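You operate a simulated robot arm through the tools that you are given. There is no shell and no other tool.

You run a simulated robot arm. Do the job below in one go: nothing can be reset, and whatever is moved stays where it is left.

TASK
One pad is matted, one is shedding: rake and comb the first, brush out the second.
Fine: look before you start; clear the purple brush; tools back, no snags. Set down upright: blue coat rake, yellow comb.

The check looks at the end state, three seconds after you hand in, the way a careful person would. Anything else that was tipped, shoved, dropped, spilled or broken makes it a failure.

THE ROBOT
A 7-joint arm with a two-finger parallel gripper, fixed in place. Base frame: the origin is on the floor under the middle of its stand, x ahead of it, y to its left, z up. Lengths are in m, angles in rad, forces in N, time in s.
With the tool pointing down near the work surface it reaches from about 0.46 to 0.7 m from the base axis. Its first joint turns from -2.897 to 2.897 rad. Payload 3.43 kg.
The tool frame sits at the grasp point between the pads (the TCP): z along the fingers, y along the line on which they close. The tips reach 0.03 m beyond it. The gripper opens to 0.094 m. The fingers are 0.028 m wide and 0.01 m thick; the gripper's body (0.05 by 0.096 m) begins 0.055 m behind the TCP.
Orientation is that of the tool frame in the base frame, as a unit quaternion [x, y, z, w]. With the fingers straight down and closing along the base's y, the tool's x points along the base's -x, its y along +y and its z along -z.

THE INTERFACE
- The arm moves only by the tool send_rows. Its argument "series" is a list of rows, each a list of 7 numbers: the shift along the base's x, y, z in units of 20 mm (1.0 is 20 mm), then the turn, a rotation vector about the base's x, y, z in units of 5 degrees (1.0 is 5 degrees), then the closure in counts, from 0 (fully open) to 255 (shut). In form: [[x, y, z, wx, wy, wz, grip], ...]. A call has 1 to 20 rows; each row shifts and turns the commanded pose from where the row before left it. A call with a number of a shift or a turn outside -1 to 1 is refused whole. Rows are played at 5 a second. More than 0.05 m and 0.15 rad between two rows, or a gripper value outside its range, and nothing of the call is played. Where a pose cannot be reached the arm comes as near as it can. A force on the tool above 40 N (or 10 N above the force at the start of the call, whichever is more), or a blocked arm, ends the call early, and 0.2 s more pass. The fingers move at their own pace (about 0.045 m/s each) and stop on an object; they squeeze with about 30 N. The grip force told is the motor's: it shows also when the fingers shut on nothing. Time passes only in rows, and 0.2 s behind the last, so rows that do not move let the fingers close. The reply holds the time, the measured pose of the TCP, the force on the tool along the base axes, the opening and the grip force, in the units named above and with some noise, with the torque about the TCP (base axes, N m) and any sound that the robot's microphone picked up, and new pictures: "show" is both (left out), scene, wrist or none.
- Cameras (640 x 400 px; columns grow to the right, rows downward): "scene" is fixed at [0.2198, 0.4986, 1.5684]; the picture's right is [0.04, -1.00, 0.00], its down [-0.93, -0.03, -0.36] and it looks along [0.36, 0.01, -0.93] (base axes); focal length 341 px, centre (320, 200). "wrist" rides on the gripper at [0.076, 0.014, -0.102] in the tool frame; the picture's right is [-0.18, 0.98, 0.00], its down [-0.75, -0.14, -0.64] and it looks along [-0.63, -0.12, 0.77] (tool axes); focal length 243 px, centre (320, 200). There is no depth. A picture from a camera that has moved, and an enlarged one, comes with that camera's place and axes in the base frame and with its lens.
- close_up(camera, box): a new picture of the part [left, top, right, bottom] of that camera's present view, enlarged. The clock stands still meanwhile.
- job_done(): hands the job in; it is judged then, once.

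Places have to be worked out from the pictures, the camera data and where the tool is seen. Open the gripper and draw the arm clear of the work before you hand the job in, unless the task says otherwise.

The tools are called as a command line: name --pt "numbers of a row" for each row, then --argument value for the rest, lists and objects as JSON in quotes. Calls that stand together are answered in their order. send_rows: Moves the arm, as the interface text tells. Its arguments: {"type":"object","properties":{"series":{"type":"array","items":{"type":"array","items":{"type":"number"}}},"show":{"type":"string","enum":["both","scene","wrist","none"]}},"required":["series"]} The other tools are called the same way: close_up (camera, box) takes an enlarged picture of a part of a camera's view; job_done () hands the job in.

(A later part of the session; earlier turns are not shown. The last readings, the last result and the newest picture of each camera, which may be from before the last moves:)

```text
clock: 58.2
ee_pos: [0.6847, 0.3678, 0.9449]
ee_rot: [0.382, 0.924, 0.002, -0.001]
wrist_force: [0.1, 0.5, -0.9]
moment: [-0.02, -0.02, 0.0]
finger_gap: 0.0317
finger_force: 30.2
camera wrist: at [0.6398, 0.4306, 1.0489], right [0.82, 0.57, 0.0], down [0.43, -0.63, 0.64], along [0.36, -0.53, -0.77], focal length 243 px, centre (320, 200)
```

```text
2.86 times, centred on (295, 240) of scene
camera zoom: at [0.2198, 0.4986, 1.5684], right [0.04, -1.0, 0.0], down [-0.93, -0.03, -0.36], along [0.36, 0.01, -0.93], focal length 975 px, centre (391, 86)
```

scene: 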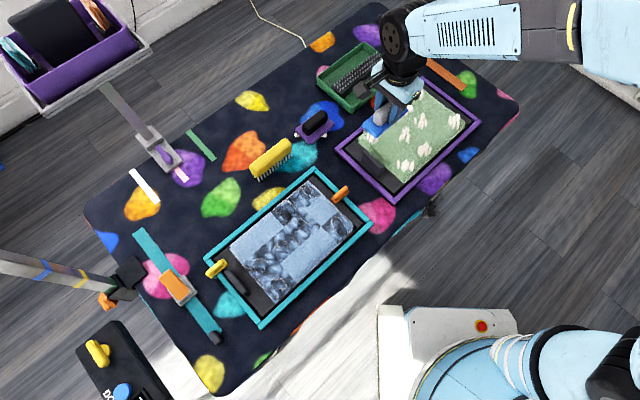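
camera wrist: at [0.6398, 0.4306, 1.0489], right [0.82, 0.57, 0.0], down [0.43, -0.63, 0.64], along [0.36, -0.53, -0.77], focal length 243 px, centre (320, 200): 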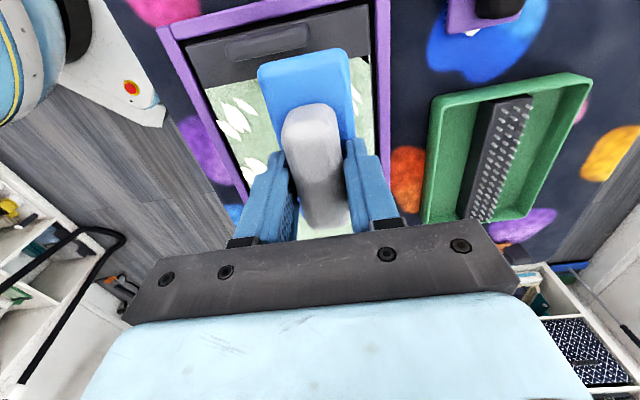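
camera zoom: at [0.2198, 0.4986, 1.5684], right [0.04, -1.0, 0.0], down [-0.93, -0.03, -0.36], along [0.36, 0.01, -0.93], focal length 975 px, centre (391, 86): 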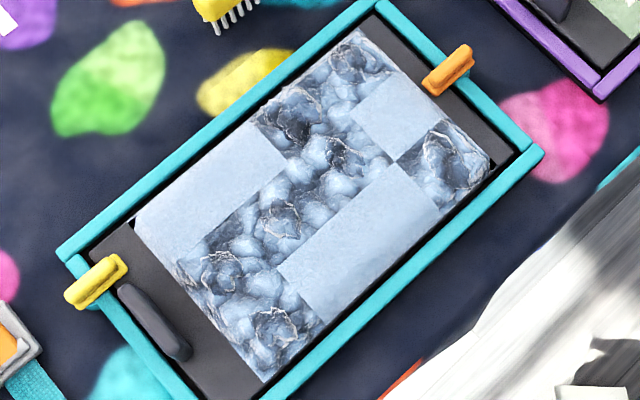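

Now I'll enlarge raked cells and unraked cells side by side.

close_up --camera "scene" --box '[255, 225, 335, 305]'

close_up --camera "scene" --box '[290, 170, 370, 250]'

```text
5.00 times, centred on (295, 265) of scene
camera zoom: at [0.2198, 0.4986, 1.5684], right [0.04, -1.0, 0.0], down [-0.93, -0.03, -0.36], along [0.36, 0.01, -0.93], focal length 1706 px, centre (445, -125)
```

zoom: 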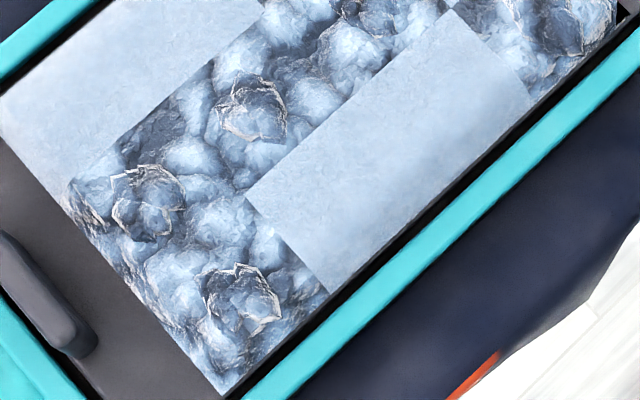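

```text
5.00 times, centred on (330, 210) of scene
camera zoom: at [0.2198, 0.4986, 1.5684], right [0.04, -1.0, 0.0], down [-0.93, -0.03, -0.36], along [0.36, 0.01, -0.93], focal length 1706 px, centre (270, 150)
```

zoom: 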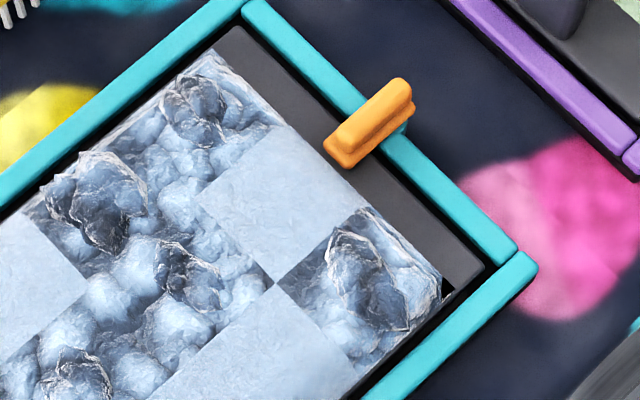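

The comparison is telling: knots in the raked cells (c1, c2) are clearly lower and smaller than the tall ones in the unraked cells at the far end. So raking works gradually and just needs more passes at this 8–10 N load. I'll go to the other lane (near the orange clip but clear of it) and set down lightly on its near side.

send_rows --pt "-0.947 0.489 0 0 0 0 255" --pt "-0.947 0.489 0 0 0 0 255" --pt "-0.947 0.489 0 0 0 0 255" --pt "-0.947 0.489 0 0 0 0 255" --pt "-0.947 0.489 0 0 0 0 255" --pt "-0.947 0.489 0 0 0 0 255" --pt "-0.947 0.489 0 0 0 0 255" --pt "-0.947 0.489 0 0 0 0 255" --pt "-0.947 0.489 0 0 0 0 255" --pt "-0.947 0.489 0 0 0 0 255" --pt "-0.947 0.489 0 0 0 0 255" --pt "-0.947 0.489 0 0 0 0 255" --pt "-0.947 0.489 0 0 0 0 255" --pt "0 0 -0.9 0 0 0 255" --pt "0 0 -0.9 0 0 0 255" --pt "0 0 -0.9 0 0 0 255" --pt "0 0 -0.9 0 0 0 255" --pt "0 0 -0.4 0 0 0 255" --show "wrist"

close_up --camera "wrist" --box '[200, 0, 520, 240]'

close_up --camera "scene" --box '[280, 170, 380, 260]'

```text
clock: 62.0
ee_pos: [0.4379, 0.493, 0.8652]
ee_rot: [0.384, 0.923, 0.001, -0.001]
wrist_force: [-0.1, -0.6, -1.3]
moment: [0.02, -0.01, 0.0]
finger_gap: 0.032
finger_force: 29.6
camera wrist: at [0.3946, 0.5566, 0.969], right [0.82, 0.57, 0.0], down [0.43, -0.63, 0.64], along [0.36, -0.53, -0.77], focal length 243 px, centre (320, 200)
```

wrist: 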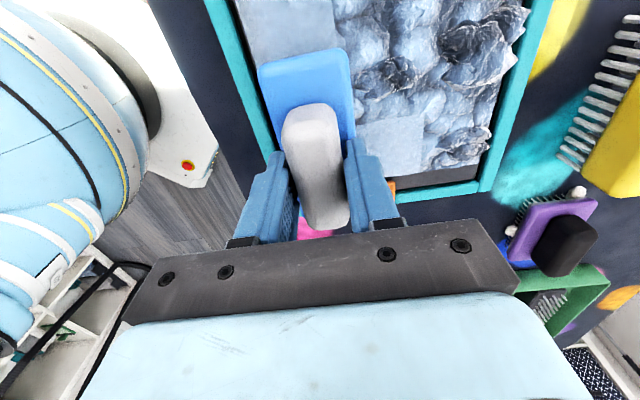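

```text
1.67 times, centred on (360, 120) of wrist
camera zoom: at [0.3946, 0.5566, 0.969], right [0.82, 0.57, 0.0], down [0.43, -0.63, 0.64], along [0.36, -0.53, -0.77], focal length 404 px, centre (253, 333)
```

zoom: 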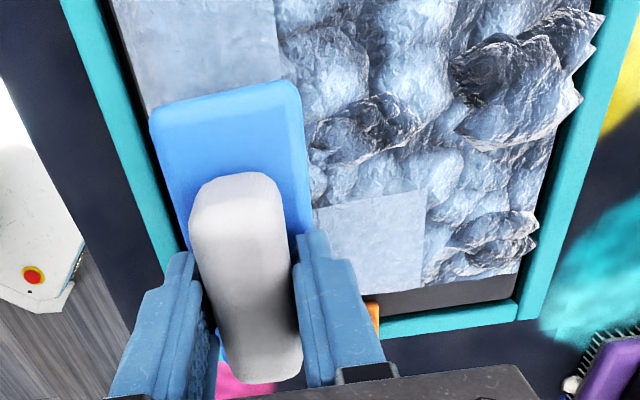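

```text
4.44 times, centred on (330, 215) of scene
camera zoom: at [0.2198, 0.4986, 1.5684], right [0.04, -1.0, 0.0], down [-0.93, -0.03, -0.36], along [0.36, 0.01, -0.93], focal length 1517 px, centre (276, 133)
```

zoom: 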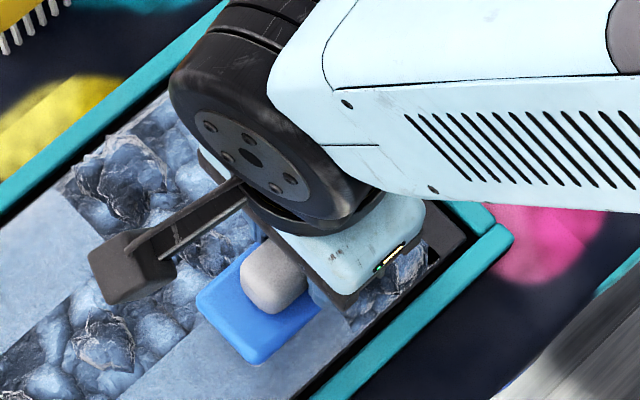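

The tall peaks in the far unraked cells are plainly visible here. The rake is over the near row, clear of the orange clip. I'll lower to contact.

send_rows --pt "0 0 -0.35 0 0 0 255" --pt "0 0 -0.15 0 0 0 255" --pt "0 0 0 0 0 0 255" --show "none"

send_rows --pt "0 0 -0.05 0 0 0 255" --pt "0 0 -0.05 0 0 0 255" --show "none"

```text
clock: 62.8
ee_pos: [0.4372, 0.4937, 0.8558]
ee_rot: [0.383, 0.924, 0.001, -0.001]
wrist_force: [0.6, 0.2, -1.2]
moment: [0.0, -0.02, 0.02]
finger_gap: 0.0318
finger_force: 30.3
```

```text
clock: 63.4
ee_pos: [0.4387, 0.4936, 0.8533]
ee_rot: [0.382, 0.924, 0.0, -0.001]
wrist_force: [-1.0, 0.5, 1.9]
moment: [-0.04, 0.04, 0.0]
finger_gap: 0.0318
finger_force: 30.0
```

The contact is light (net 3.5 N). I'll push outward at the same speed as before in checked stages.

send_rows --pt "0.25 0.25 0 0 0 0 255" --pt "0.25 0.25 0 0 0 0 255" --pt "0.25 0.25 0 0 0 0 255" --pt "0.25 0.25 0 0 0 0 255" --show "none"

send_rows --pt "0.25 0.25 0 0 0 0 255" --pt "0.25 0.25 0 0 0 0 255" --pt "0.25 0.25 0 0 0 0 255" --pt "0.25 0.25 0 0 0 0 255" --show "none"

send_rows --pt "0.25 0.25 0 0 0 0 255" --pt "0.25 0.25 0 0 0 0 255" --pt "0.25 0.25 0 0 0 0 255" --pt "0.25 0.25 0 0 0 0 255" --show "wrist"

close_up --camera "wrist" --box '[100, 0, 420, 240]'

```text
clock: 64.4
ee_pos: [0.4577, 0.5142, 0.8537]
ee_rot: [0.383, 0.924, 0.002, 0.0]
wrist_force: [-4.3, -4.7, 15.1]
moment: [-0.17, 0.16, -0.05]
finger_gap: 0.032
finger_force: 29.7
```

```text
clock: 65.4
ee_pos: [0.479, 0.5341, 0.8528]
ee_rot: [0.382, 0.924, 0.002, 0.0]
wrist_force: [-3.0, -0.8, 8.6]
moment: [-0.05, 0.11, 0.03]
finger_gap: 0.032
finger_force: 30.3
```

```text
clock: 66.4
ee_pos: [0.4985, 0.5545, 0.8542]
ee_rot: [0.383, 0.924, 0.001, -0.001]
wrist_force: [-1.6, -0.7, 3.1]
moment: [-0.01, 0.01, 0.01]
finger_gap: 0.0319
finger_force: 29.6
camera wrist: at [0.4537, 0.6178, 0.9573], right [0.83, 0.56, 0.0], down [0.43, -0.63, 0.64], along [0.36, -0.53, -0.77], focal length 243 px, centre (320, 200)
```

wrist: 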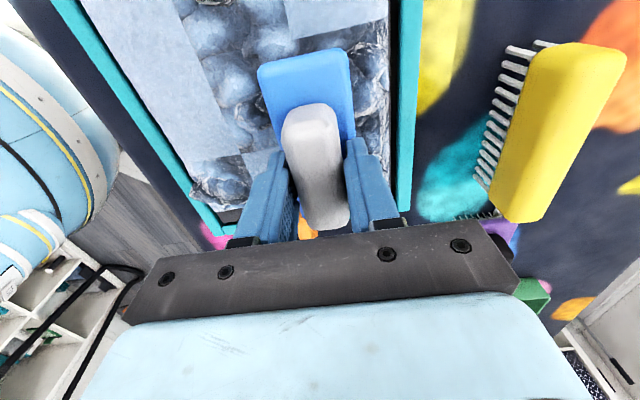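

```text
1.67 times, centred on (260, 120) of wrist
camera zoom: at [0.4537, 0.6178, 0.9573], right [0.83, 0.56, 0.0], down [0.43, -0.63, 0.64], along [0.36, -0.53, -0.77], focal length 404 px, centre (420, 333)
```

zoom: 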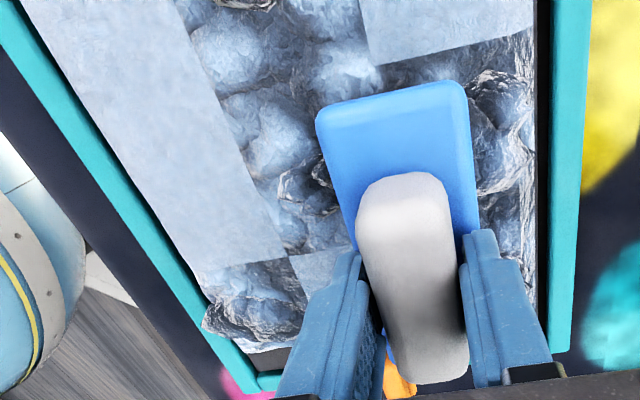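

Load stayed between 5 and 17 N. I'll finish this push to the far row, then pull back slightly higher.

send_rows --pt "0.25 0.25 0 0 0 0 255" --pt "0.25 0.25 0 0 0 0 255" --pt "0.2 0.2 0 0 0 0 255" --show "none"

send_rows --pt "-0.2 -0.2 0 0 0 0 255" --pt "-0.25 -0.25 0 0 0 0 255" --pt "-0.25 -0.25 0 0 0 0 255" --pt "-0.25 -0.25 0 0 0 0 255" --show "none"

send_rows --pt "-0.25 -0.25 0 0 0 0 255" --pt "-0.25 -0.25 0 0 0 0 255" --pt "-0.25 -0.25 0 0 0 0 255" --show "wrist"

```text
clock: 67.2
ee_pos: [0.5113, 0.5681, 0.8533]
ee_rot: [0.383, 0.924, 0.001, 0.0]
wrist_force: [-4.1, -3.3, 11.4]
moment: [-0.19, 0.11, 0.02]
finger_gap: 0.032
finger_force: 30.3
```

```text
clock: 68.2
ee_pos: [0.4929, 0.55, 0.8534]
ee_rot: [0.383, 0.924, 0.001, -0.001]
wrist_force: [0.5, 2.4, 6.6]
moment: [-0.04, -0.02, -0.01]
finger_gap: 0.0319
finger_force: 30.1
```

```text
clock: 69.0
ee_pos: [0.4785, 0.5347, 0.854]
ee_rot: [0.383, 0.924, 0.003, 0.0]
wrist_force: [6.5, 4.5, 21.1]
moment: [-0.04, -0.15, 0.03]
finger_gap: 0.0319
finger_force: 29.9
camera wrist: at [0.434, 0.5985, 0.9571], right [0.82, 0.56, 0.0], down [0.43, -0.64, 0.64], along [0.36, -0.53, -0.77], focal length 243 px, centre (320, 200)
```

wrist: 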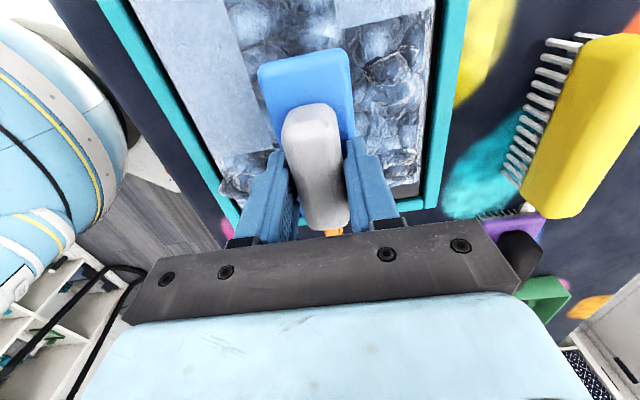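

Load is at 23 N while pulling through the middle row, so I lift half a millimetre and carry on. The far knots are already flatter.

send_rows --pt "-0.1 -0.1 0.03 0 0 0 255" --pt "-0.25 -0.25 0 0 0 0 255" --pt "-0.25 -0.25 0 0 0 0 255" --show "none"

send_rows --pt "-0.25 -0.25 0 0 0 0 255" --pt "-0.25 -0.25 0 0 0 0 255" --pt "-0.25 -0.25 0 0 0 0 255" --show "none"

send_rows --pt "-0.25 -0.25 0 0 0 0 255" --pt "-0.15 -0.15 0 0 0 0 255" --show "wrist"

close_up --camera "wrist" --box '[200, 0, 520, 240]'

```text
clock: 69.8
ee_pos: [0.4649, 0.5222, 0.8529]
ee_rot: [0.382, 0.924, 0.002, 0.001]
wrist_force: [5.5, 5.0, 22.4]
moment: [0.12, -0.12, 0.0]
finger_gap: 0.0318
finger_force: 29.6
```

```text
clock: 70.6
ee_pos: [0.4515, 0.5081, 0.8535]
ee_rot: [0.383, 0.924, 0.0, 0.0]
wrist_force: [1.8, 1.1, 8.5]
moment: [0.07, 0.06, -0.04]
finger_gap: 0.0319
finger_force: 30.0
```

```text
clock: 71.2
ee_pos: [0.4423, 0.4996, 0.8532]
ee_rot: [0.383, 0.924, 0.001, -0.001]
wrist_force: [0.2, 0.3, -0.8]
moment: [-0.03, -0.01, 0.02]
finger_gap: 0.0319
finger_force: 29.9
camera wrist: at [0.3981, 0.5632, 0.9572], right [0.82, 0.57, 0.0], down [0.43, -0.63, 0.64], along [0.36, -0.53, -0.77], focal length 243 px, centre (320, 200)
```

wrist: 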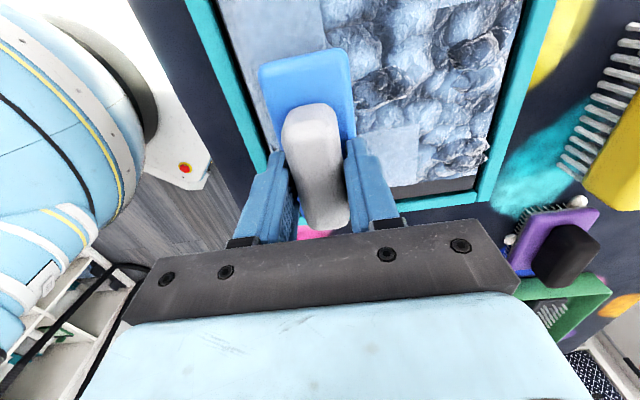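

```text
1.67 times, centred on (360, 120) of wrist
camera zoom: at [0.3981, 0.5632, 0.9572], right [0.82, 0.57, 0.0], down [0.43, -0.63, 0.64], along [0.36, -0.53, -0.77], focal length 404 px, centre (253, 333)
```

zoom: 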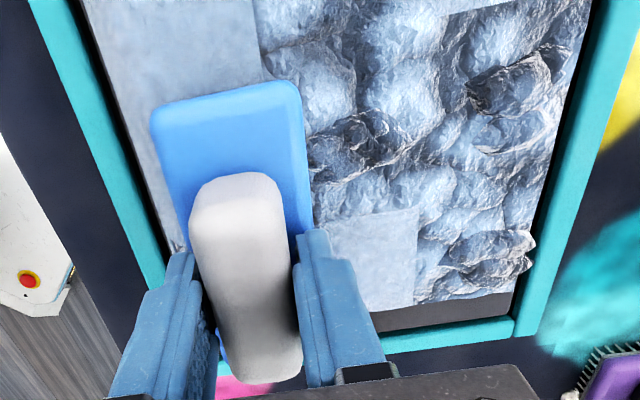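

One push-pull pair visibly flattened the far knots. I'll repeat with another full push and pull in this lane.

send_rows --pt "0.12 0.12 -0.03 0 0 0 255" --pt "0.25 0.25 0 0 0 0 255" --pt "0.25 0.25 0 0 0 0 255" --pt "0.25 0.25 0 0 0 0 255" --pt "0.25 0.25 0 0 0 0 255" --pt "0.25 0.25 0 0 0 0 255" --pt "0.25 0.25 0 0 0 0 255" --pt "0.25 0.25 0 0 0 0 255" --pt "0.25 0.25 0 0 0 0 255" --pt "0.25 0.25 0 0 0 0 255" --pt "0.25 0.25 0 0 0 0 255" --pt "0.25 0.25 0 0 0 0 255" --pt "0.25 0.25 0 0 0 0 255" --pt "0.25 0.25 0 0 0 0 255" --show "none"

send_rows --pt "-0.12 -0.12 0.035 0 0 0 255" --pt "-0.25 -0.25 0 0 0 0 255" --pt "-0.25 -0.25 0 0 0 0 255" --pt "-0.25 -0.25 0 0 0 0 255" --pt "-0.25 -0.25 0 0 0 0 255" --pt "-0.25 -0.25 0 0 0 0 255" --pt "-0.25 -0.25 0 0 0 0 255" --pt "-0.25 -0.25 0 0 0 0 255" --show "none"

send_rows --pt "-0.25 -0.25 0 0 0 0 255" --pt "-0.25 -0.25 0 0 0 0 255" --pt "-0.25 -0.25 0 0 0 0 255" --pt "-0.25 -0.25 0 0 0 0 255" --pt "-0.25 -0.25 0 0 0 0 255" --pt "-0.25 -0.25 0 0 0 0 255" --show "wrist"

close_up --camera "wrist" --box '[200, 0, 520, 240]'

```text
clock: 74.2
ee_pos: [0.5105, 0.5684, 0.8542]
ee_rot: [0.382, 0.924, 0.001, -0.001]
wrist_force: [-1.7, -2.1, 6.1]
moment: [-0.16, 0.12, -0.02]
finger_gap: 0.032
finger_force: 30.2
```

```text
clock: 76.0
ee_pos: [0.4721, 0.5295, 0.8557]
ee_rot: [0.383, 0.924, 0.002, 0.0]
wrist_force: [-0.2, -0.5, -1.4]
moment: [0.01, 0.01, 0.0]
finger_gap: 0.0318
finger_force: 29.7
```

```text
clock: 77.4
ee_pos: [0.4433, 0.4982, 0.8556]
ee_rot: [0.383, 0.924, 0.001, 0.0]
wrist_force: [0.0, -0.6, -1.0]
moment: [0.02, -0.04, 0.03]
finger_gap: 0.0319
finger_force: 30.3
camera wrist: at [0.3985, 0.5622, 0.9582], right [0.83, 0.56, 0.0], down [0.43, -0.63, 0.64], along [0.36, -0.53, -0.77], focal length 243 px, centre (320, 200)
```

wrist: 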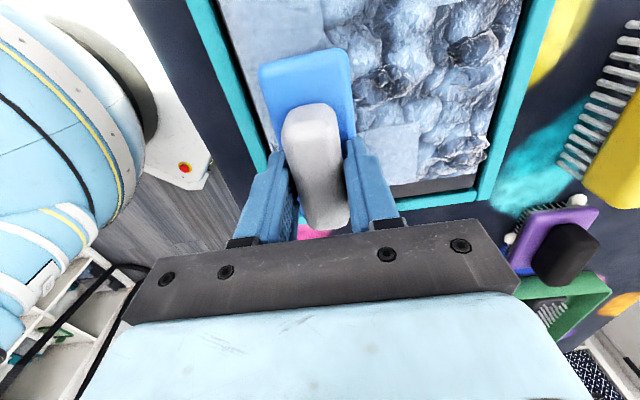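

```text
1.67 times, centred on (360, 120) of wrist
camera zoom: at [0.3985, 0.5622, 0.9582], right [0.83, 0.56, 0.0], down [0.43, -0.63, 0.64], along [0.36, -0.53, -0.77], focal length 404 px, centre (253, 333)
```

zoom: 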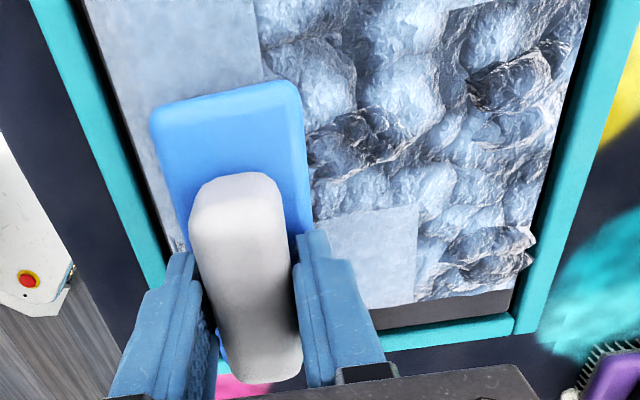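

The pull ran without load this time (the rake may have crept up a little more in the grip). I'll lower 1–1.5 mm to find contact again.

send_rows --pt "0 0 -0.06 0 0 0 255" --pt "0 0 0 0 0 0 255" --show "none"

send_rows --pt "0.25 0.25 0 0 0 0 255" --pt "0.25 0.25 0 0 0 0 255" --pt "0.25 0.25 0 0 0 0 255" --pt "0.25 0.25 0 0 0 0 255" --show "none"

send_rows --pt "0.25 0.25 0 0 0 0 255" --pt "0.25 0.25 0 0 0 0 255" --pt "0.25 0.25 0 0 0 0 255" --pt "0.25 0.25 0 0 0 0 255" --show "none"

send_rows --pt "0.25 0.25 0 0 0 0 255" --pt "0.25 0.25 0 0 0 0 255" --pt "0.25 0.25 0 0 0 0 255" --pt "0.25 0.25 0 0 0 0 255" --pt "0.25 0.25 0 0 0 0 255" --show "none"

```text
clock: 78.0
ee_pos: [0.4429, 0.4992, 0.8541]
ee_rot: [0.382, 0.924, 0.002, 0.0]
wrist_force: [0.3, -2.7, 9.0]
moment: [-0.28, 0.05, 0.05]
finger_gap: 0.0321
finger_force: 30.1
```

```text
clock: 79.0
ee_pos: [0.4612, 0.5185, 0.8527]
ee_rot: [0.383, 0.924, 0.002, 0.0]
wrist_force: [-8.7, -8.7, 32.4]
moment: [-0.48, 0.42, 0.04]
finger_gap: 0.0321
finger_force: 29.6
```

```text
clock: 80.0
ee_pos: [0.4835, 0.5382, 0.8541]
ee_rot: [0.383, 0.924, 0.001, 0.0]
wrist_force: [-5.4, -6.4, 20.5]
moment: [-0.18, 0.23, 0.03]
finger_gap: 0.0319
finger_force: 29.9
```

```text
clock: 81.2
ee_pos: [0.509, 0.5644, 0.8535]
ee_rot: [0.383, 0.924, 0.002, -0.001]
wrist_force: [-3.0, -2.4, 11.1]
moment: [-0.23, 0.02, -0.05]
finger_gap: 0.0317
finger_force: 30.3
```

That push carried 10–34 N, heaviest mid-pad where the pad is slightly higher. For the pull I'll follow that profile, rising about 1 mm through the middle and lowering again after.

send_rows --pt "-0.25 -0.25 0 0 0 0 255" --pt "-0.25 -0.25 0.01 0 0 0 255" --pt "-0.25 -0.25 0.02 0 0 0 255" --pt "-0.25 -0.25 0.02 0 0 0 255" --pt "-0.25 -0.25 0.01 0 0 0 255" --show "none"

send_rows --pt "-0.25 -0.25 0 0 0 0 255" --pt "-0.25 -0.25 0 0 0 0 255" --pt "-0.25 -0.25 0 0 0 0 255" --show "none"

send_rows --pt "-0.25 -0.25 0 0 0 0 255" --pt "-0.25 -0.25 -0.02 0 0 0 255" --pt "-0.25 -0.25 -0.02 0 0 0 255" --show "none"

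send_rows --pt "-0.25 -0.25 -0.01 0 0 0 255" --pt "-0.25 -0.25 0 0 0 0 255" --pt "-0.1 -0.1 0 0 0 0 255" --show "wrist"

close_up --camera "wrist" --box '[200, 0, 520, 240]'

```text
clock: 82.4
ee_pos: [0.483, 0.539, 0.8529]
ee_rot: [0.383, 0.924, -0.001, 0.0]
wrist_force: [0.6, 0.6, 1.4]
moment: [-0.01, 0.01, -0.02]
finger_gap: 0.032
finger_force: 29.9
```

```text
clock: 83.2
ee_pos: [0.4677, 0.5234, 0.8543]
ee_rot: [0.383, 0.924, 0.001, 0.0]
wrist_force: [-0.8, 0.5, -2.2]
moment: [0.0, 0.01, -0.01]
finger_gap: 0.0318
finger_force: 30.0
```

```text
clock: 84.0
ee_pos: [0.4521, 0.509, 0.8533]
ee_rot: [0.383, 0.924, 0.002, 0.0]
wrist_force: [-0.2, 0.9, 1.8]
moment: [-0.04, -0.03, 0.01]
finger_gap: 0.0316
finger_force: 30.1
```

```text
clock: 84.8
ee_pos: [0.4409, 0.4979, 0.8539]
ee_rot: [0.384, 0.924, 0.001, 0.0]
wrist_force: [2.2, 1.7, 6.0]
moment: [-0.02, -0.09, 0.0]
finger_gap: 0.0321
finger_force: 30.0
camera wrist: at [0.3964, 0.5608, 0.9572], right [0.83, 0.56, 0.0], down [0.43, -0.63, 0.64], along [0.36, -0.53, -0.77], focal length 243 px, centre (320, 200)
```

wrist: 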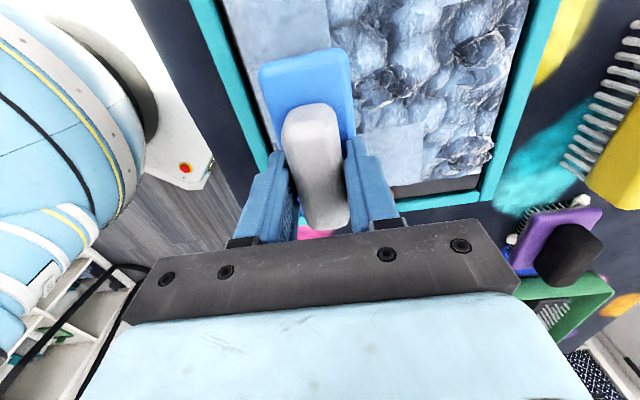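

```text
1.67 times, centred on (360, 120) of wrist
camera zoom: at [0.3964, 0.5608, 0.9572], right [0.83, 0.56, 0.0], down [0.43, -0.63, 0.64], along [0.36, -0.53, -0.77], focal length 404 px, centre (253, 333)
```

zoom: 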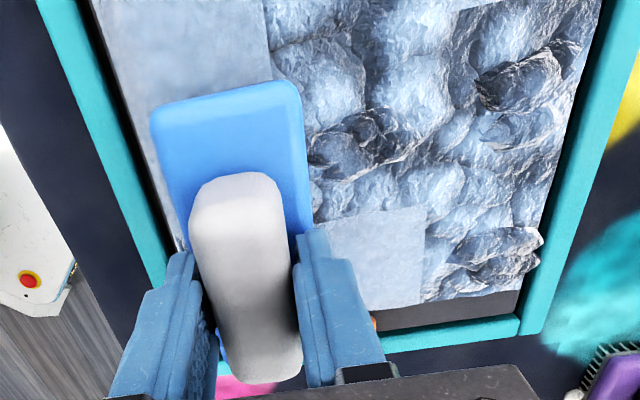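

Another pass changed little beyond the first flattening, so the raked state may be reached in these cells. I'll lift and swing aside again to compare all cells from the scene camera.

send_rows --pt "0 0 0.6 0 0 0 255" --pt "0 0 1 0 0 0 255" --pt "0 0 1 0 0 0 255" --pt "0 0 1 0 0 0 255" --pt "0 0 1 0 0 0 255" --pt "0.95 -0.45 0 0 0 0 255" --pt "0.95 -0.45 0 0 0 0 255" --pt "0.95 -0.45 0 0 0 0 255" --pt "0.95 -0.45 0 0 0 0 255" --pt "0.95 -0.45 0 0 0 0 255" --pt "0.95 -0.45 0 0 0 0 255" --pt "0.95 -0.45 0 0 0 0 255" --pt "0.95 -0.45 0 0 0 0 255" --pt "0.95 -0.45 0 0 0 0 255" --pt "0.95 -0.45 0 0 0 0 255" --pt "0.95 -0.45 0 0 0 0 255" --pt "0.95 -0.45 0 0 0 0 255" --pt "0.95 -0.45 0 0 0 0 255" --show "none"

close_up --camera "scene" --box '[255, 225, 335, 305]'

close_up --camera "scene" --box '[290, 170, 370, 250]'

close_up --camera "scene" --box '[320, 60, 480, 200]'

```text
clock: 88.6
ee_pos: [0.6876, 0.3802, 0.9458]
ee_rot: [0.383, 0.924, 0.001, 0.0]
wrist_force: [-0.1, 0.9, -1.0]
moment: [-0.03, -0.02, 0.03]
finger_gap: 0.0319
finger_force: 30.2
```

```text
5.00 times, centred on (295, 265) of scene
camera zoom: at [0.2198, 0.4986, 1.5684], right [0.04, -1.0, 0.0], down [-0.93, -0.03, -0.36], along [0.36, 0.01, -0.93], focal length 1706 px, centre (445, -125)
```

zoom: 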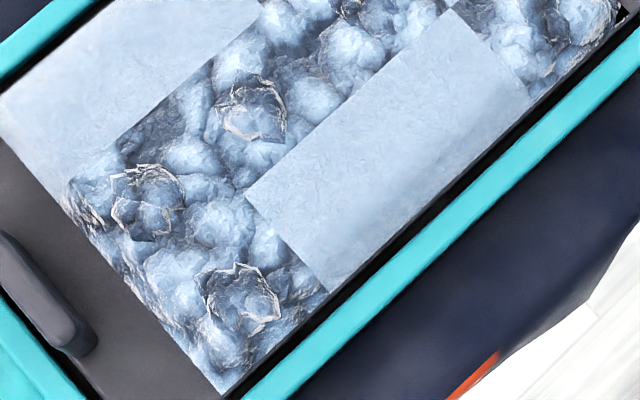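

```text
5.00 times, centred on (330, 210) of scene
camera zoom: at [0.2198, 0.4986, 1.5684], right [0.04, -1.0, 0.0], down [-0.93, -0.03, -0.36], along [0.36, 0.01, -0.93], focal length 1706 px, centre (270, 150)
```

zoom: 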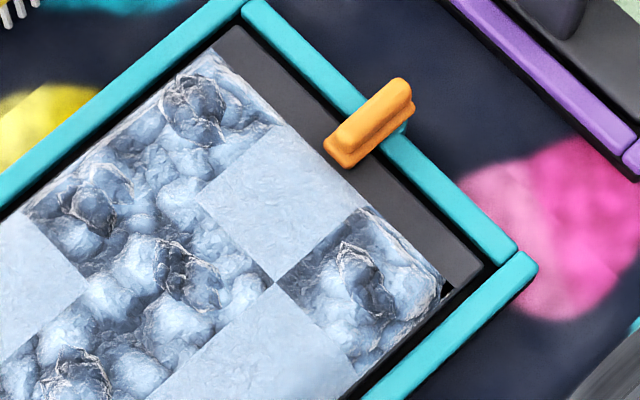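

```text
2.86 times, centred on (400, 130) of scene
camera zoom: at [0.2198, 0.4986, 1.5684], right [0.04, -1.0, 0.0], down [-0.93, -0.03, -0.36], along [0.36, 0.01, -0.93], focal length 975 px, centre (91, 400)
```

zoom: 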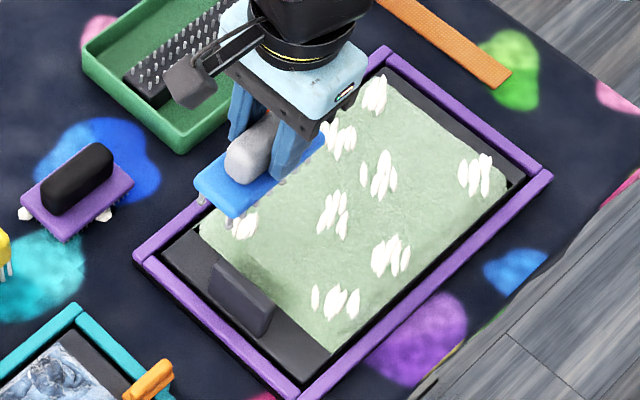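

The tall knots (far c3, near c4) have come down to the same low level as all the others, while already-low ones didn't change further. So raking is close to complete. For full coverage I'll make one more push-pull along the seam lane (middle) and along the first lane.

send_rows --pt "-0.972 0.524 0 0 0 0 255" --pt "-0.972 0.524 0 0 0 0 255" --pt "-0.972 0.524 0 0 0 0 255" --pt "-0.972 0.524 0 0 0 0 255" --pt "-0.972 0.524 0 0 0 0 255" --pt "-0.972 0.524 0 0 0 0 255" --pt "-0.972 0.524 0 0 0 0 255" --pt "-0.972 0.524 0 0 0 0 255" --pt "-0.972 0.524 0 0 0 0 255" --pt "-0.972 0.524 0 0 0 0 255" --pt "-0.972 0.524 0 0 0 0 255" --pt "-0.972 0.524 0 0 0 0 255" --pt "-0.972 0.524 0 0 0 0 255" --pt "-0.972 0.524 0 0 0 0 255" --pt "-0.972 0.524 0 0 0 0 255" --pt "0 0 -0.95 0 0 0 255" --pt "0 0 -0.95 0 0 0 255" --pt "0 0 -0.95 0 0 0 255" --pt "0 0 -0.95 0 0 0 255" --pt "0 0 -0.65 0 0 0 255" --show "wrist"

send_rows --pt "0 0 -0.08 0 0 0 255" --pt "0 0 -0.05 0 0 0 255" --pt "0 0 0 0 0 0 255" --show "none"

```text
clock: 92.8
ee_pos: [0.3958, 0.5393, 0.8557]
ee_rot: [0.382, 0.924, 0.002, 0.0]
wrist_force: [0.2, 0.0, -1.9]
moment: [0.03, 0.02, -0.02]
finger_gap: 0.0322
finger_force: 29.8
camera wrist: at [0.3529, 0.6016, 0.9594], right [0.83, 0.56, 0.0], down [0.43, -0.63, 0.64], along [0.36, -0.53, -0.77], focal length 243 px, centre (320, 200)
```

wrist: 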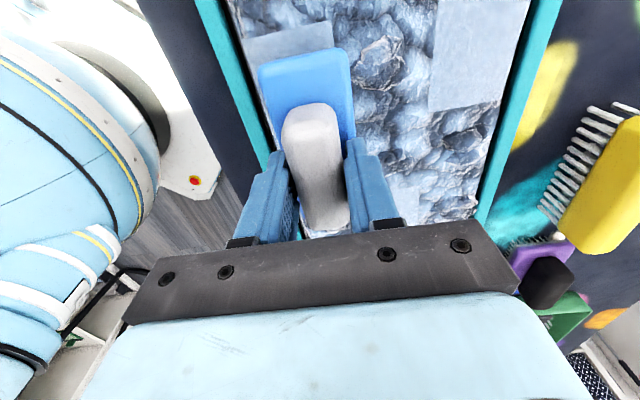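

```text
clock: 93.6
ee_pos: [0.3969, 0.5377, 0.854]
ee_rot: [0.383, 0.924, 0.001, -0.001]
wrist_force: [-0.1, 0.5, -1.4]
moment: [-0.01, 0.01, -0.02]
finger_gap: 0.0318
finger_force: 30.4
```

No load yet; I'll lower another 0.8 mm and begin the push.

send_rows --pt "0 0 -0.04 0 0 0 255" --pt "0.25 0.25 0 0 0 0 255" --pt "0.25 0.25 0 0 0 0 255" --pt "0.25 0.25 0 0 0 0 255" --show "none"

send_rows --pt "0.25 0.25 0 0 0 0 255" --pt "0.25 0.25 0 0 0 0 255" --pt "0.25 0.25 0 0 0 0 255" --pt "0.25 0.25 0 0 0 0 255" --show "none"

send_rows --pt "0.25 0.25 0 0 0 0 255" --pt "0.25 0.25 0 0 0 0 255" --pt "0.25 0.25 0 0 0 0 255" --pt "0.25 0.25 0 0 0 0 255" --show "none"

send_rows --pt "0.25 0.25 0 0 0 0 255" --pt "0.25 0.25 0 0 0 0 255" --pt "0.25 0.25 0 0 0 0 255" --show "wrist"

```text
clock: 94.6
ee_pos: [0.4126, 0.5529, 0.8538]
ee_rot: [0.383, 0.924, 0.002, 0.0]
wrist_force: [-4.3, -2.7, 13.7]
moment: [-0.25, 0.13, -0.05]
finger_gap: 0.0319
finger_force: 30.5
```

```text
clock: 95.6
ee_pos: [0.4311, 0.5718, 0.8522]
ee_rot: [0.382, 0.924, 0.0, -0.001]
wrist_force: [-6.0, -5.5, 19.7]
moment: [-0.16, 0.3, 0.05]
finger_gap: 0.0316
finger_force: 29.6
```

```text
clock: 96.6
ee_pos: [0.4516, 0.593, 0.855]
ee_rot: [0.384, 0.924, 0.002, -0.001]
wrist_force: [-5.5, -4.5, 17.3]
moment: [-0.25, 0.24, 0.01]
finger_gap: 0.0317
finger_force: 30.1
```

```text
clock: 97.4
ee_pos: [0.467, 0.6073, 0.854]
ee_rot: [0.383, 0.924, 0.001, 0.001]
wrist_force: [-5.8, -5.6, 19.9]
moment: [-0.3, 0.18, -0.01]
finger_gap: 0.0319
finger_force: 30.6
camera wrist: at [0.4215, 0.6708, 0.957], right [0.82, 0.57, 0.0], down [0.43, -0.63, 0.64], along [0.36, -0.53, -0.77], focal length 243 px, centre (320, 200)
```

wrist: 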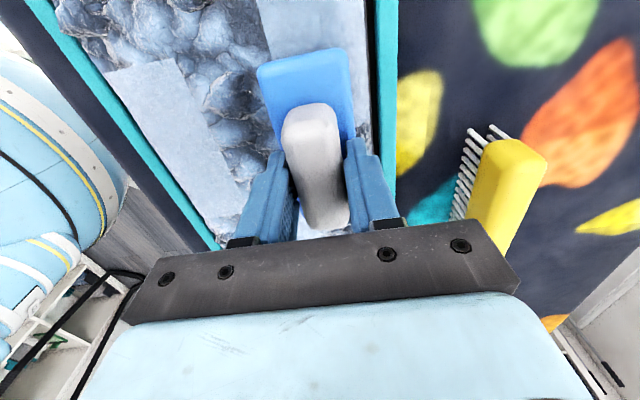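

A steady 15–20 N all the way, and the seam lane is done. I'll hop over to the first lane at the far side and pull back along it.

send_rows --pt "0 0 0.5 0 0 0 255" --pt "-0.77 0.77 0 0 0 0 255" --pt "-0.77 0.77 0 0 0 0 255" --pt "-0.77 0.77 0 0 0 0 255" --pt "0 0 -0.44 0 0 0 255" --pt "0 0 -0.03 0 0 0 255" --show "none"

send_rows --pt "-0.25 -0.25 0 0 0 0 255" --pt "-0.25 -0.25 0 0 0 0 255" --pt "-0.25 -0.25 0 0 0 0 255" --pt "-0.25 -0.25 0 0 0 0 255" --show "none"

send_rows --pt "-0.25 -0.25 0 0 0 0 255" --pt "-0.25 -0.25 0 0 0 0 255" --pt "-0.25 -0.25 0 0 0 0 255" --pt "-0.25 -0.25 0 0 0 0 255" --show "none"

```text
clock: 98.8
ee_pos: [0.421, 0.6538, 0.855]
ee_rot: [0.383, 0.924, 0.0, 0.0]
wrist_force: [0.0, 0.3, -2.4]
moment: [0.0, 0.01, 0.02]
finger_gap: 0.032
finger_force: 29.9
```

```text
clock: 99.8
ee_pos: [0.4006, 0.6345, 0.8543]
ee_rot: [0.382, 0.924, 0.001, -0.001]
wrist_force: [0.1, 0.4, 1.4]
moment: [-0.05, 0.01, 0.01]
finger_gap: 0.0317
finger_force: 29.8
```

```text
clock: 100.8
ee_pos: [0.382, 0.6153, 0.8534]
ee_rot: [0.383, 0.924, 0.002, 0.0]
wrist_force: [3.2, 3.6, 13.6]
moment: [-0.15, -0.21, 0.07]
finger_gap: 0.0319
finger_force: 29.8
```

Loads of 3 to 15 N. I'll finish the pull through the near row.

send_rows --pt "-0.25 -0.25 0 0 0 0 255" --pt "-0.25 -0.25 0 0 0 0 255" --pt "-0.25 -0.25 0 0 0 0 255" --pt "-0.25 -0.25 0 0 0 0 255" --show "none"

send_rows --pt "-0.25 -0.25 0 0 0 0 255" --pt "-0.25 -0.25 0 0 0 0 255" --pt "-0.25 -0.25 0 0 0 0 255" --show "none"

send_rows --pt "0.25 0.25 0 0 0 0 255" --pt "0.25 0.25 0 0 0 0 255" --pt "0.25 0.25 0 0 0 0 255" --pt "0.25 0.25 0 0 0 0 255" --pt "0.25 0.25 0 0 0 0 255" --show "none"

send_rows --pt "0.25 0.25 0 0 0 0 255" --pt "0.25 0.25 0 0 0 0 255" --pt "0.25 0.25 0 0 0 0 255" --pt "0.25 0.25 0 0 0 0 255" --pt "0.25 0.25 0 0 0 0 255" --show "wrist"

```text
clock: 101.8
ee_pos: [0.3601, 0.5938, 0.8547]
ee_rot: [0.382, 0.924, 0.0, 0.0]
wrist_force: [4.0, 2.8, 14.5]
moment: [0.21, 0.08, -0.13]
finger_gap: 0.0322
finger_force: 29.8
```

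```text
clock: 102.6
ee_pos: [0.3461, 0.5786, 0.8519]
ee_rot: [0.383, 0.924, 0.001, 0.0]
wrist_force: [0.3, 1.8, 6.4]
moment: [0.16, 0.14, -0.02]
finger_gap: 0.0317
finger_force: 29.5
```

```text
clock: 103.8
ee_pos: [0.3713, 0.6039, 0.8552]
ee_rot: [0.382, 0.924, 0.001, 0.001]
wrist_force: [-0.3, 0.1, -1.5]
moment: [0.04, -0.02, 0.0]
finger_gap: 0.032
finger_force: 30.2
```

```text
clock: 105.0
ee_pos: [0.3949, 0.6284, 0.8526]
ee_rot: [0.383, 0.924, 0.001, 0.0]
wrist_force: [-0.9, -1.3, 3.9]
moment: [-0.05, 0.13, 0.04]
finger_gap: 0.032
finger_force: 30.1
camera wrist: at [0.3515, 0.6911, 0.9571], right [0.82, 0.57, 0.0], down [0.43, -0.63, 0.64], along [0.36, -0.53, -0.77], focal length 243 px, centre (320, 200)
```

wrist: 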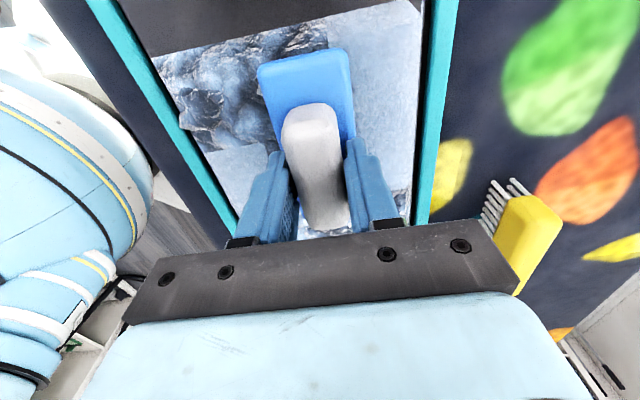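

Raking is complete over all lanes. I'll lift and carry the rake back to its home spot at (0.511, 0.768), stopping above it first.

send_rows --pt "0 0 0.5 0 0 0 255" --pt "0 0 1 0 0 0 255" --pt "0 0 1 0 0 0 255" --pt "0 0 0.8 0 0 0 255" --pt "0.727 0.876 0 0 0 0 255" --pt "0.727 0.876 0 0 0 0 255" --pt "0.727 0.876 0 0 0 0 255" --pt "0.727 0.876 0 0 0 0 255" --pt "0.727 0.876 0 0 0 0 255" --pt "0.727 0.876 0 0 0 0 255" --pt "0.727 0.876 0 0 0 0 255" --pt "0.727 0.876 0 0 0 0 255" --pt "0 0 -1 0 0 0 255" --pt "0 0 -1 0 0 0 255" --pt "0 0 -1 0 0 0 255" --pt "0 0 0 0 0 0 255" --show "both"

close_up --camera "scene" --box '[170, 150, 270, 240]'

```text
clock: 108.4
ee_pos: [0.5106, 0.7687, 0.8584]
ee_rot: [0.383, 0.924, 0.001, -0.001]
wrist_force: [0.7, -0.4, -1.3]
moment: [0.02, 0.02, -0.02]
finger_gap: 0.0319
finger_force: 29.8
camera wrist: at [0.4668, 0.8321, 0.9628], right [0.82, 0.57, 0.0], down [0.43, -0.63, 0.64], along [0.36, -0.53, -0.77], focal length 243 px, centre (320, 200)
```

scene: 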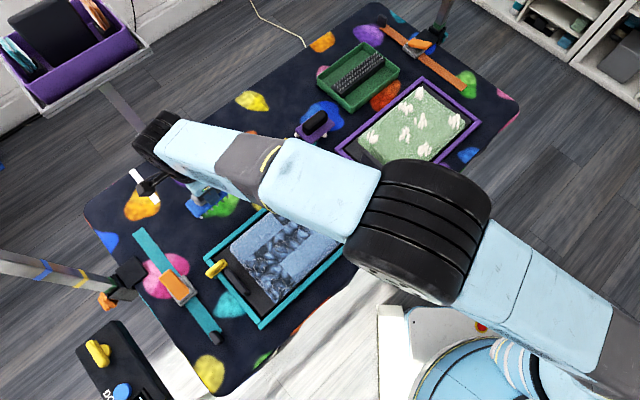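
wrist: 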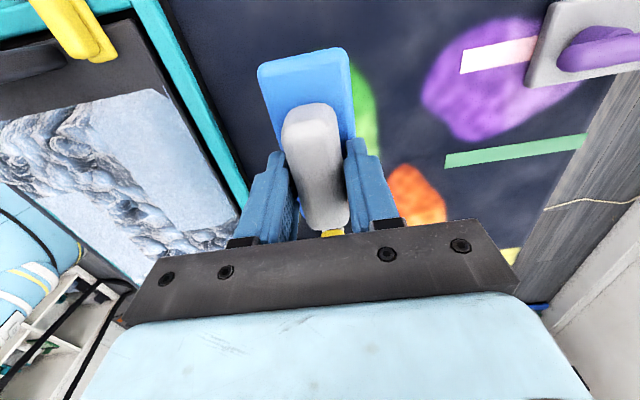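

```text
4.44 times, centred on (220, 195) of scene
camera zoom: at [0.2198, 0.4986, 1.5684], right [0.04, -1.0, 0.0], down [-0.93, -0.03, -0.36], along [0.36, 0.01, -0.93], focal length 1517 px, centre (764, 222)
```

zoom: 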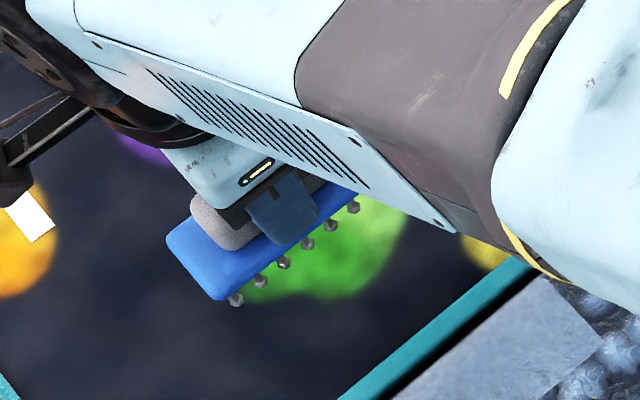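

The rake hangs level right above its home. I'll lower it, first most of the way, then in millimetre steps until it touches.

send_rows --pt "0 0 -0.8 0 0 0 255" --pt "0 0 -0.7 0 0 0 255" --pt "0 0 -0.3 0 0 0 255" --pt "0 0 -0.1 0 0 0 255" --pt "0 0 0 0 0 0 255" --show "none"

send_rows --pt "0 0 -0.1 0 0 0 255" --pt "0 0 0 0 0 0 255" --show "none"

send_rows --pt "0 0 -0.05 0 0 0 255" --pt "0 0 0 0 0 0 255" --show "none"

```text
clock: 109.6
ee_pos: [0.5118, 0.7688, 0.8211]
ee_rot: [0.383, 0.924, 0.001, -0.001]
wrist_force: [-0.4, 0.8, -1.9]
moment: [0.0, 0.0, 0.03]
finger_gap: 0.0321
finger_force: 29.7
```

```text
clock: 110.2
ee_pos: [0.5122, 0.7682, 0.8181]
ee_rot: [0.383, 0.924, 0.001, -0.001]
wrist_force: [0.0, 0.1, 0.2]
moment: [0.0, -0.02, -0.01]
finger_gap: 0.032
finger_force: 29.5
```

```text
clock: 110.8
ee_pos: [0.5126, 0.7705, 0.817]
ee_rot: [0.383, 0.924, 0.001, -0.001]
wrist_force: [0.0, 0.2, -1.7]
moment: [-0.01, 0.02, 0.02]
finger_gap: 0.0317
finger_force: 29.7
```

No contact yet at z≈0.818; I'll continue in 1 mm steps.

send_rows --pt "0 0 -0.05 0 0 0 255" --pt "0 0 0 0 0 0 255" --show "none"

send_rows --pt "0 0 -0.05 0 0 0 255" --pt "0 0 0 0 0 0 255" --show "none"

send_rows --pt "0 0 -0.05 0 0 0 255" --pt "0 0 0 0 0 0 255" --show "wrist"

```text
clock: 111.4
ee_pos: [0.5106, 0.7696, 0.8167]
ee_rot: [0.382, 0.924, 0.002, -0.001]
wrist_force: [-0.2, 2.0, 2.6]
moment: [-0.12, -0.02, 0.02]
finger_gap: 0.0316
finger_force: 29.9
```

```text
clock: 112.0
ee_pos: [0.5116, 0.7689, 0.818]
ee_rot: [0.382, 0.924, 0.002, 0.0]
wrist_force: [-0.3, 0.8, 14.1]
moment: [-0.3, -0.04, 0.0]
finger_gap: 0.0319
finger_force: 29.8
```

```text
clock: 112.6
ee_pos: [0.5121, 0.7694, 0.8171]
ee_rot: [0.382, 0.924, 0.002, 0.001]
wrist_force: [-0.1, -1.0, 29.5]
moment: [-0.39, 0.05, 0.04]
finger_gap: 0.032
finger_force: 29.6
camera wrist: at [0.4676, 0.832, 0.9212], right [0.82, 0.57, 0.0], down [0.43, -0.64, 0.64], along [0.36, -0.53, -0.77], focal length 243 px, centre (320, 200)
```

wrist: 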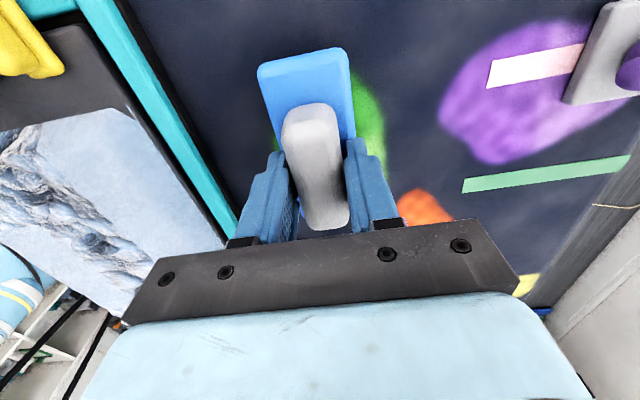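

It's firmly on the table (touch at about 0.8175); I'll relieve the pressure by 1.6 mm and then open the fingers.

send_rows --pt "0 0 0.08 0 0 0 255" --pt "0 0 0 0 0 0 255" --show "none"

send_rows --pt "0 0 0 0 0 0 180" --pt "0 0 0 0 0 0 100" --pt "0 0 0 0 0 0 40" --pt "0 0 0 0 0 0 40" --pt "0 0 0 0 0 0 40" --show "wrist"

close_up --camera "scene" --box '[170, 150, 270, 240]'

```text
clock: 113.2
ee_pos: [0.5116, 0.7688, 0.8177]
ee_rot: [0.382, 0.924, 0.002, 0.001]
wrist_force: [7.7, 5.2, 24.4]
moment: [0.2, -0.13, -0.02]
finger_gap: 0.032
finger_force: 29.4
```

```text
clock: 114.4
ee_pos: [0.5117, 0.7679, 0.8155]
ee_rot: [0.382, 0.924, 0.0, 0.0]
wrist_force: [-0.2, -0.8, -0.4]
moment: [-0.03, 0.0, -0.01]
finger_gap: 0.0792
finger_force: 0.1
camera wrist: at [0.4671, 0.8322, 0.9191], right [0.82, 0.57, 0.0], down [0.43, -0.63, 0.64], along [0.36, -0.53, -0.77], focal length 243 px, centre (320, 200)
```

wrist: 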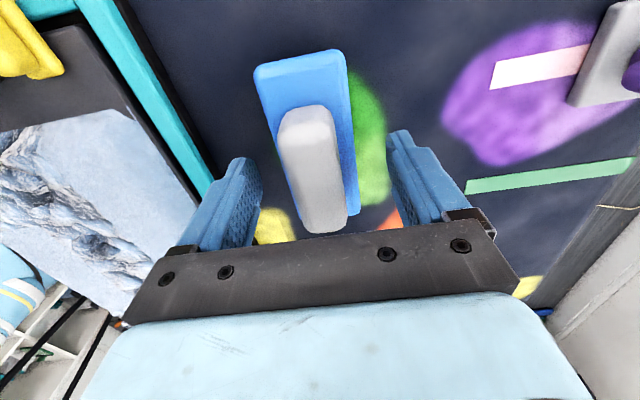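

```text
4.44 times, centred on (220, 195) of scene
camera zoom: at [0.2198, 0.4986, 1.5684], right [0.04, -1.0, 0.0], down [-0.93, -0.03, -0.36], along [0.36, 0.01, -0.93], focal length 1517 px, centre (764, 222)
```

zoom: 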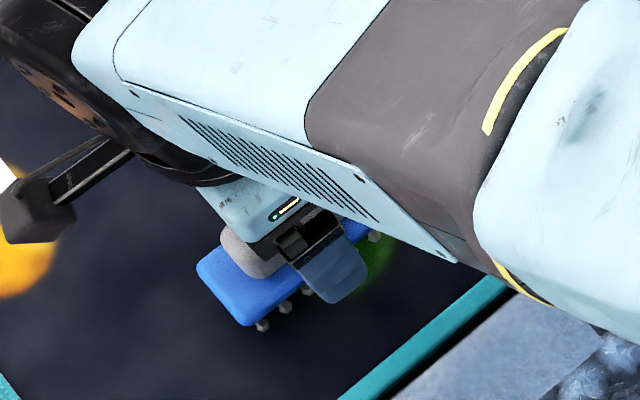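

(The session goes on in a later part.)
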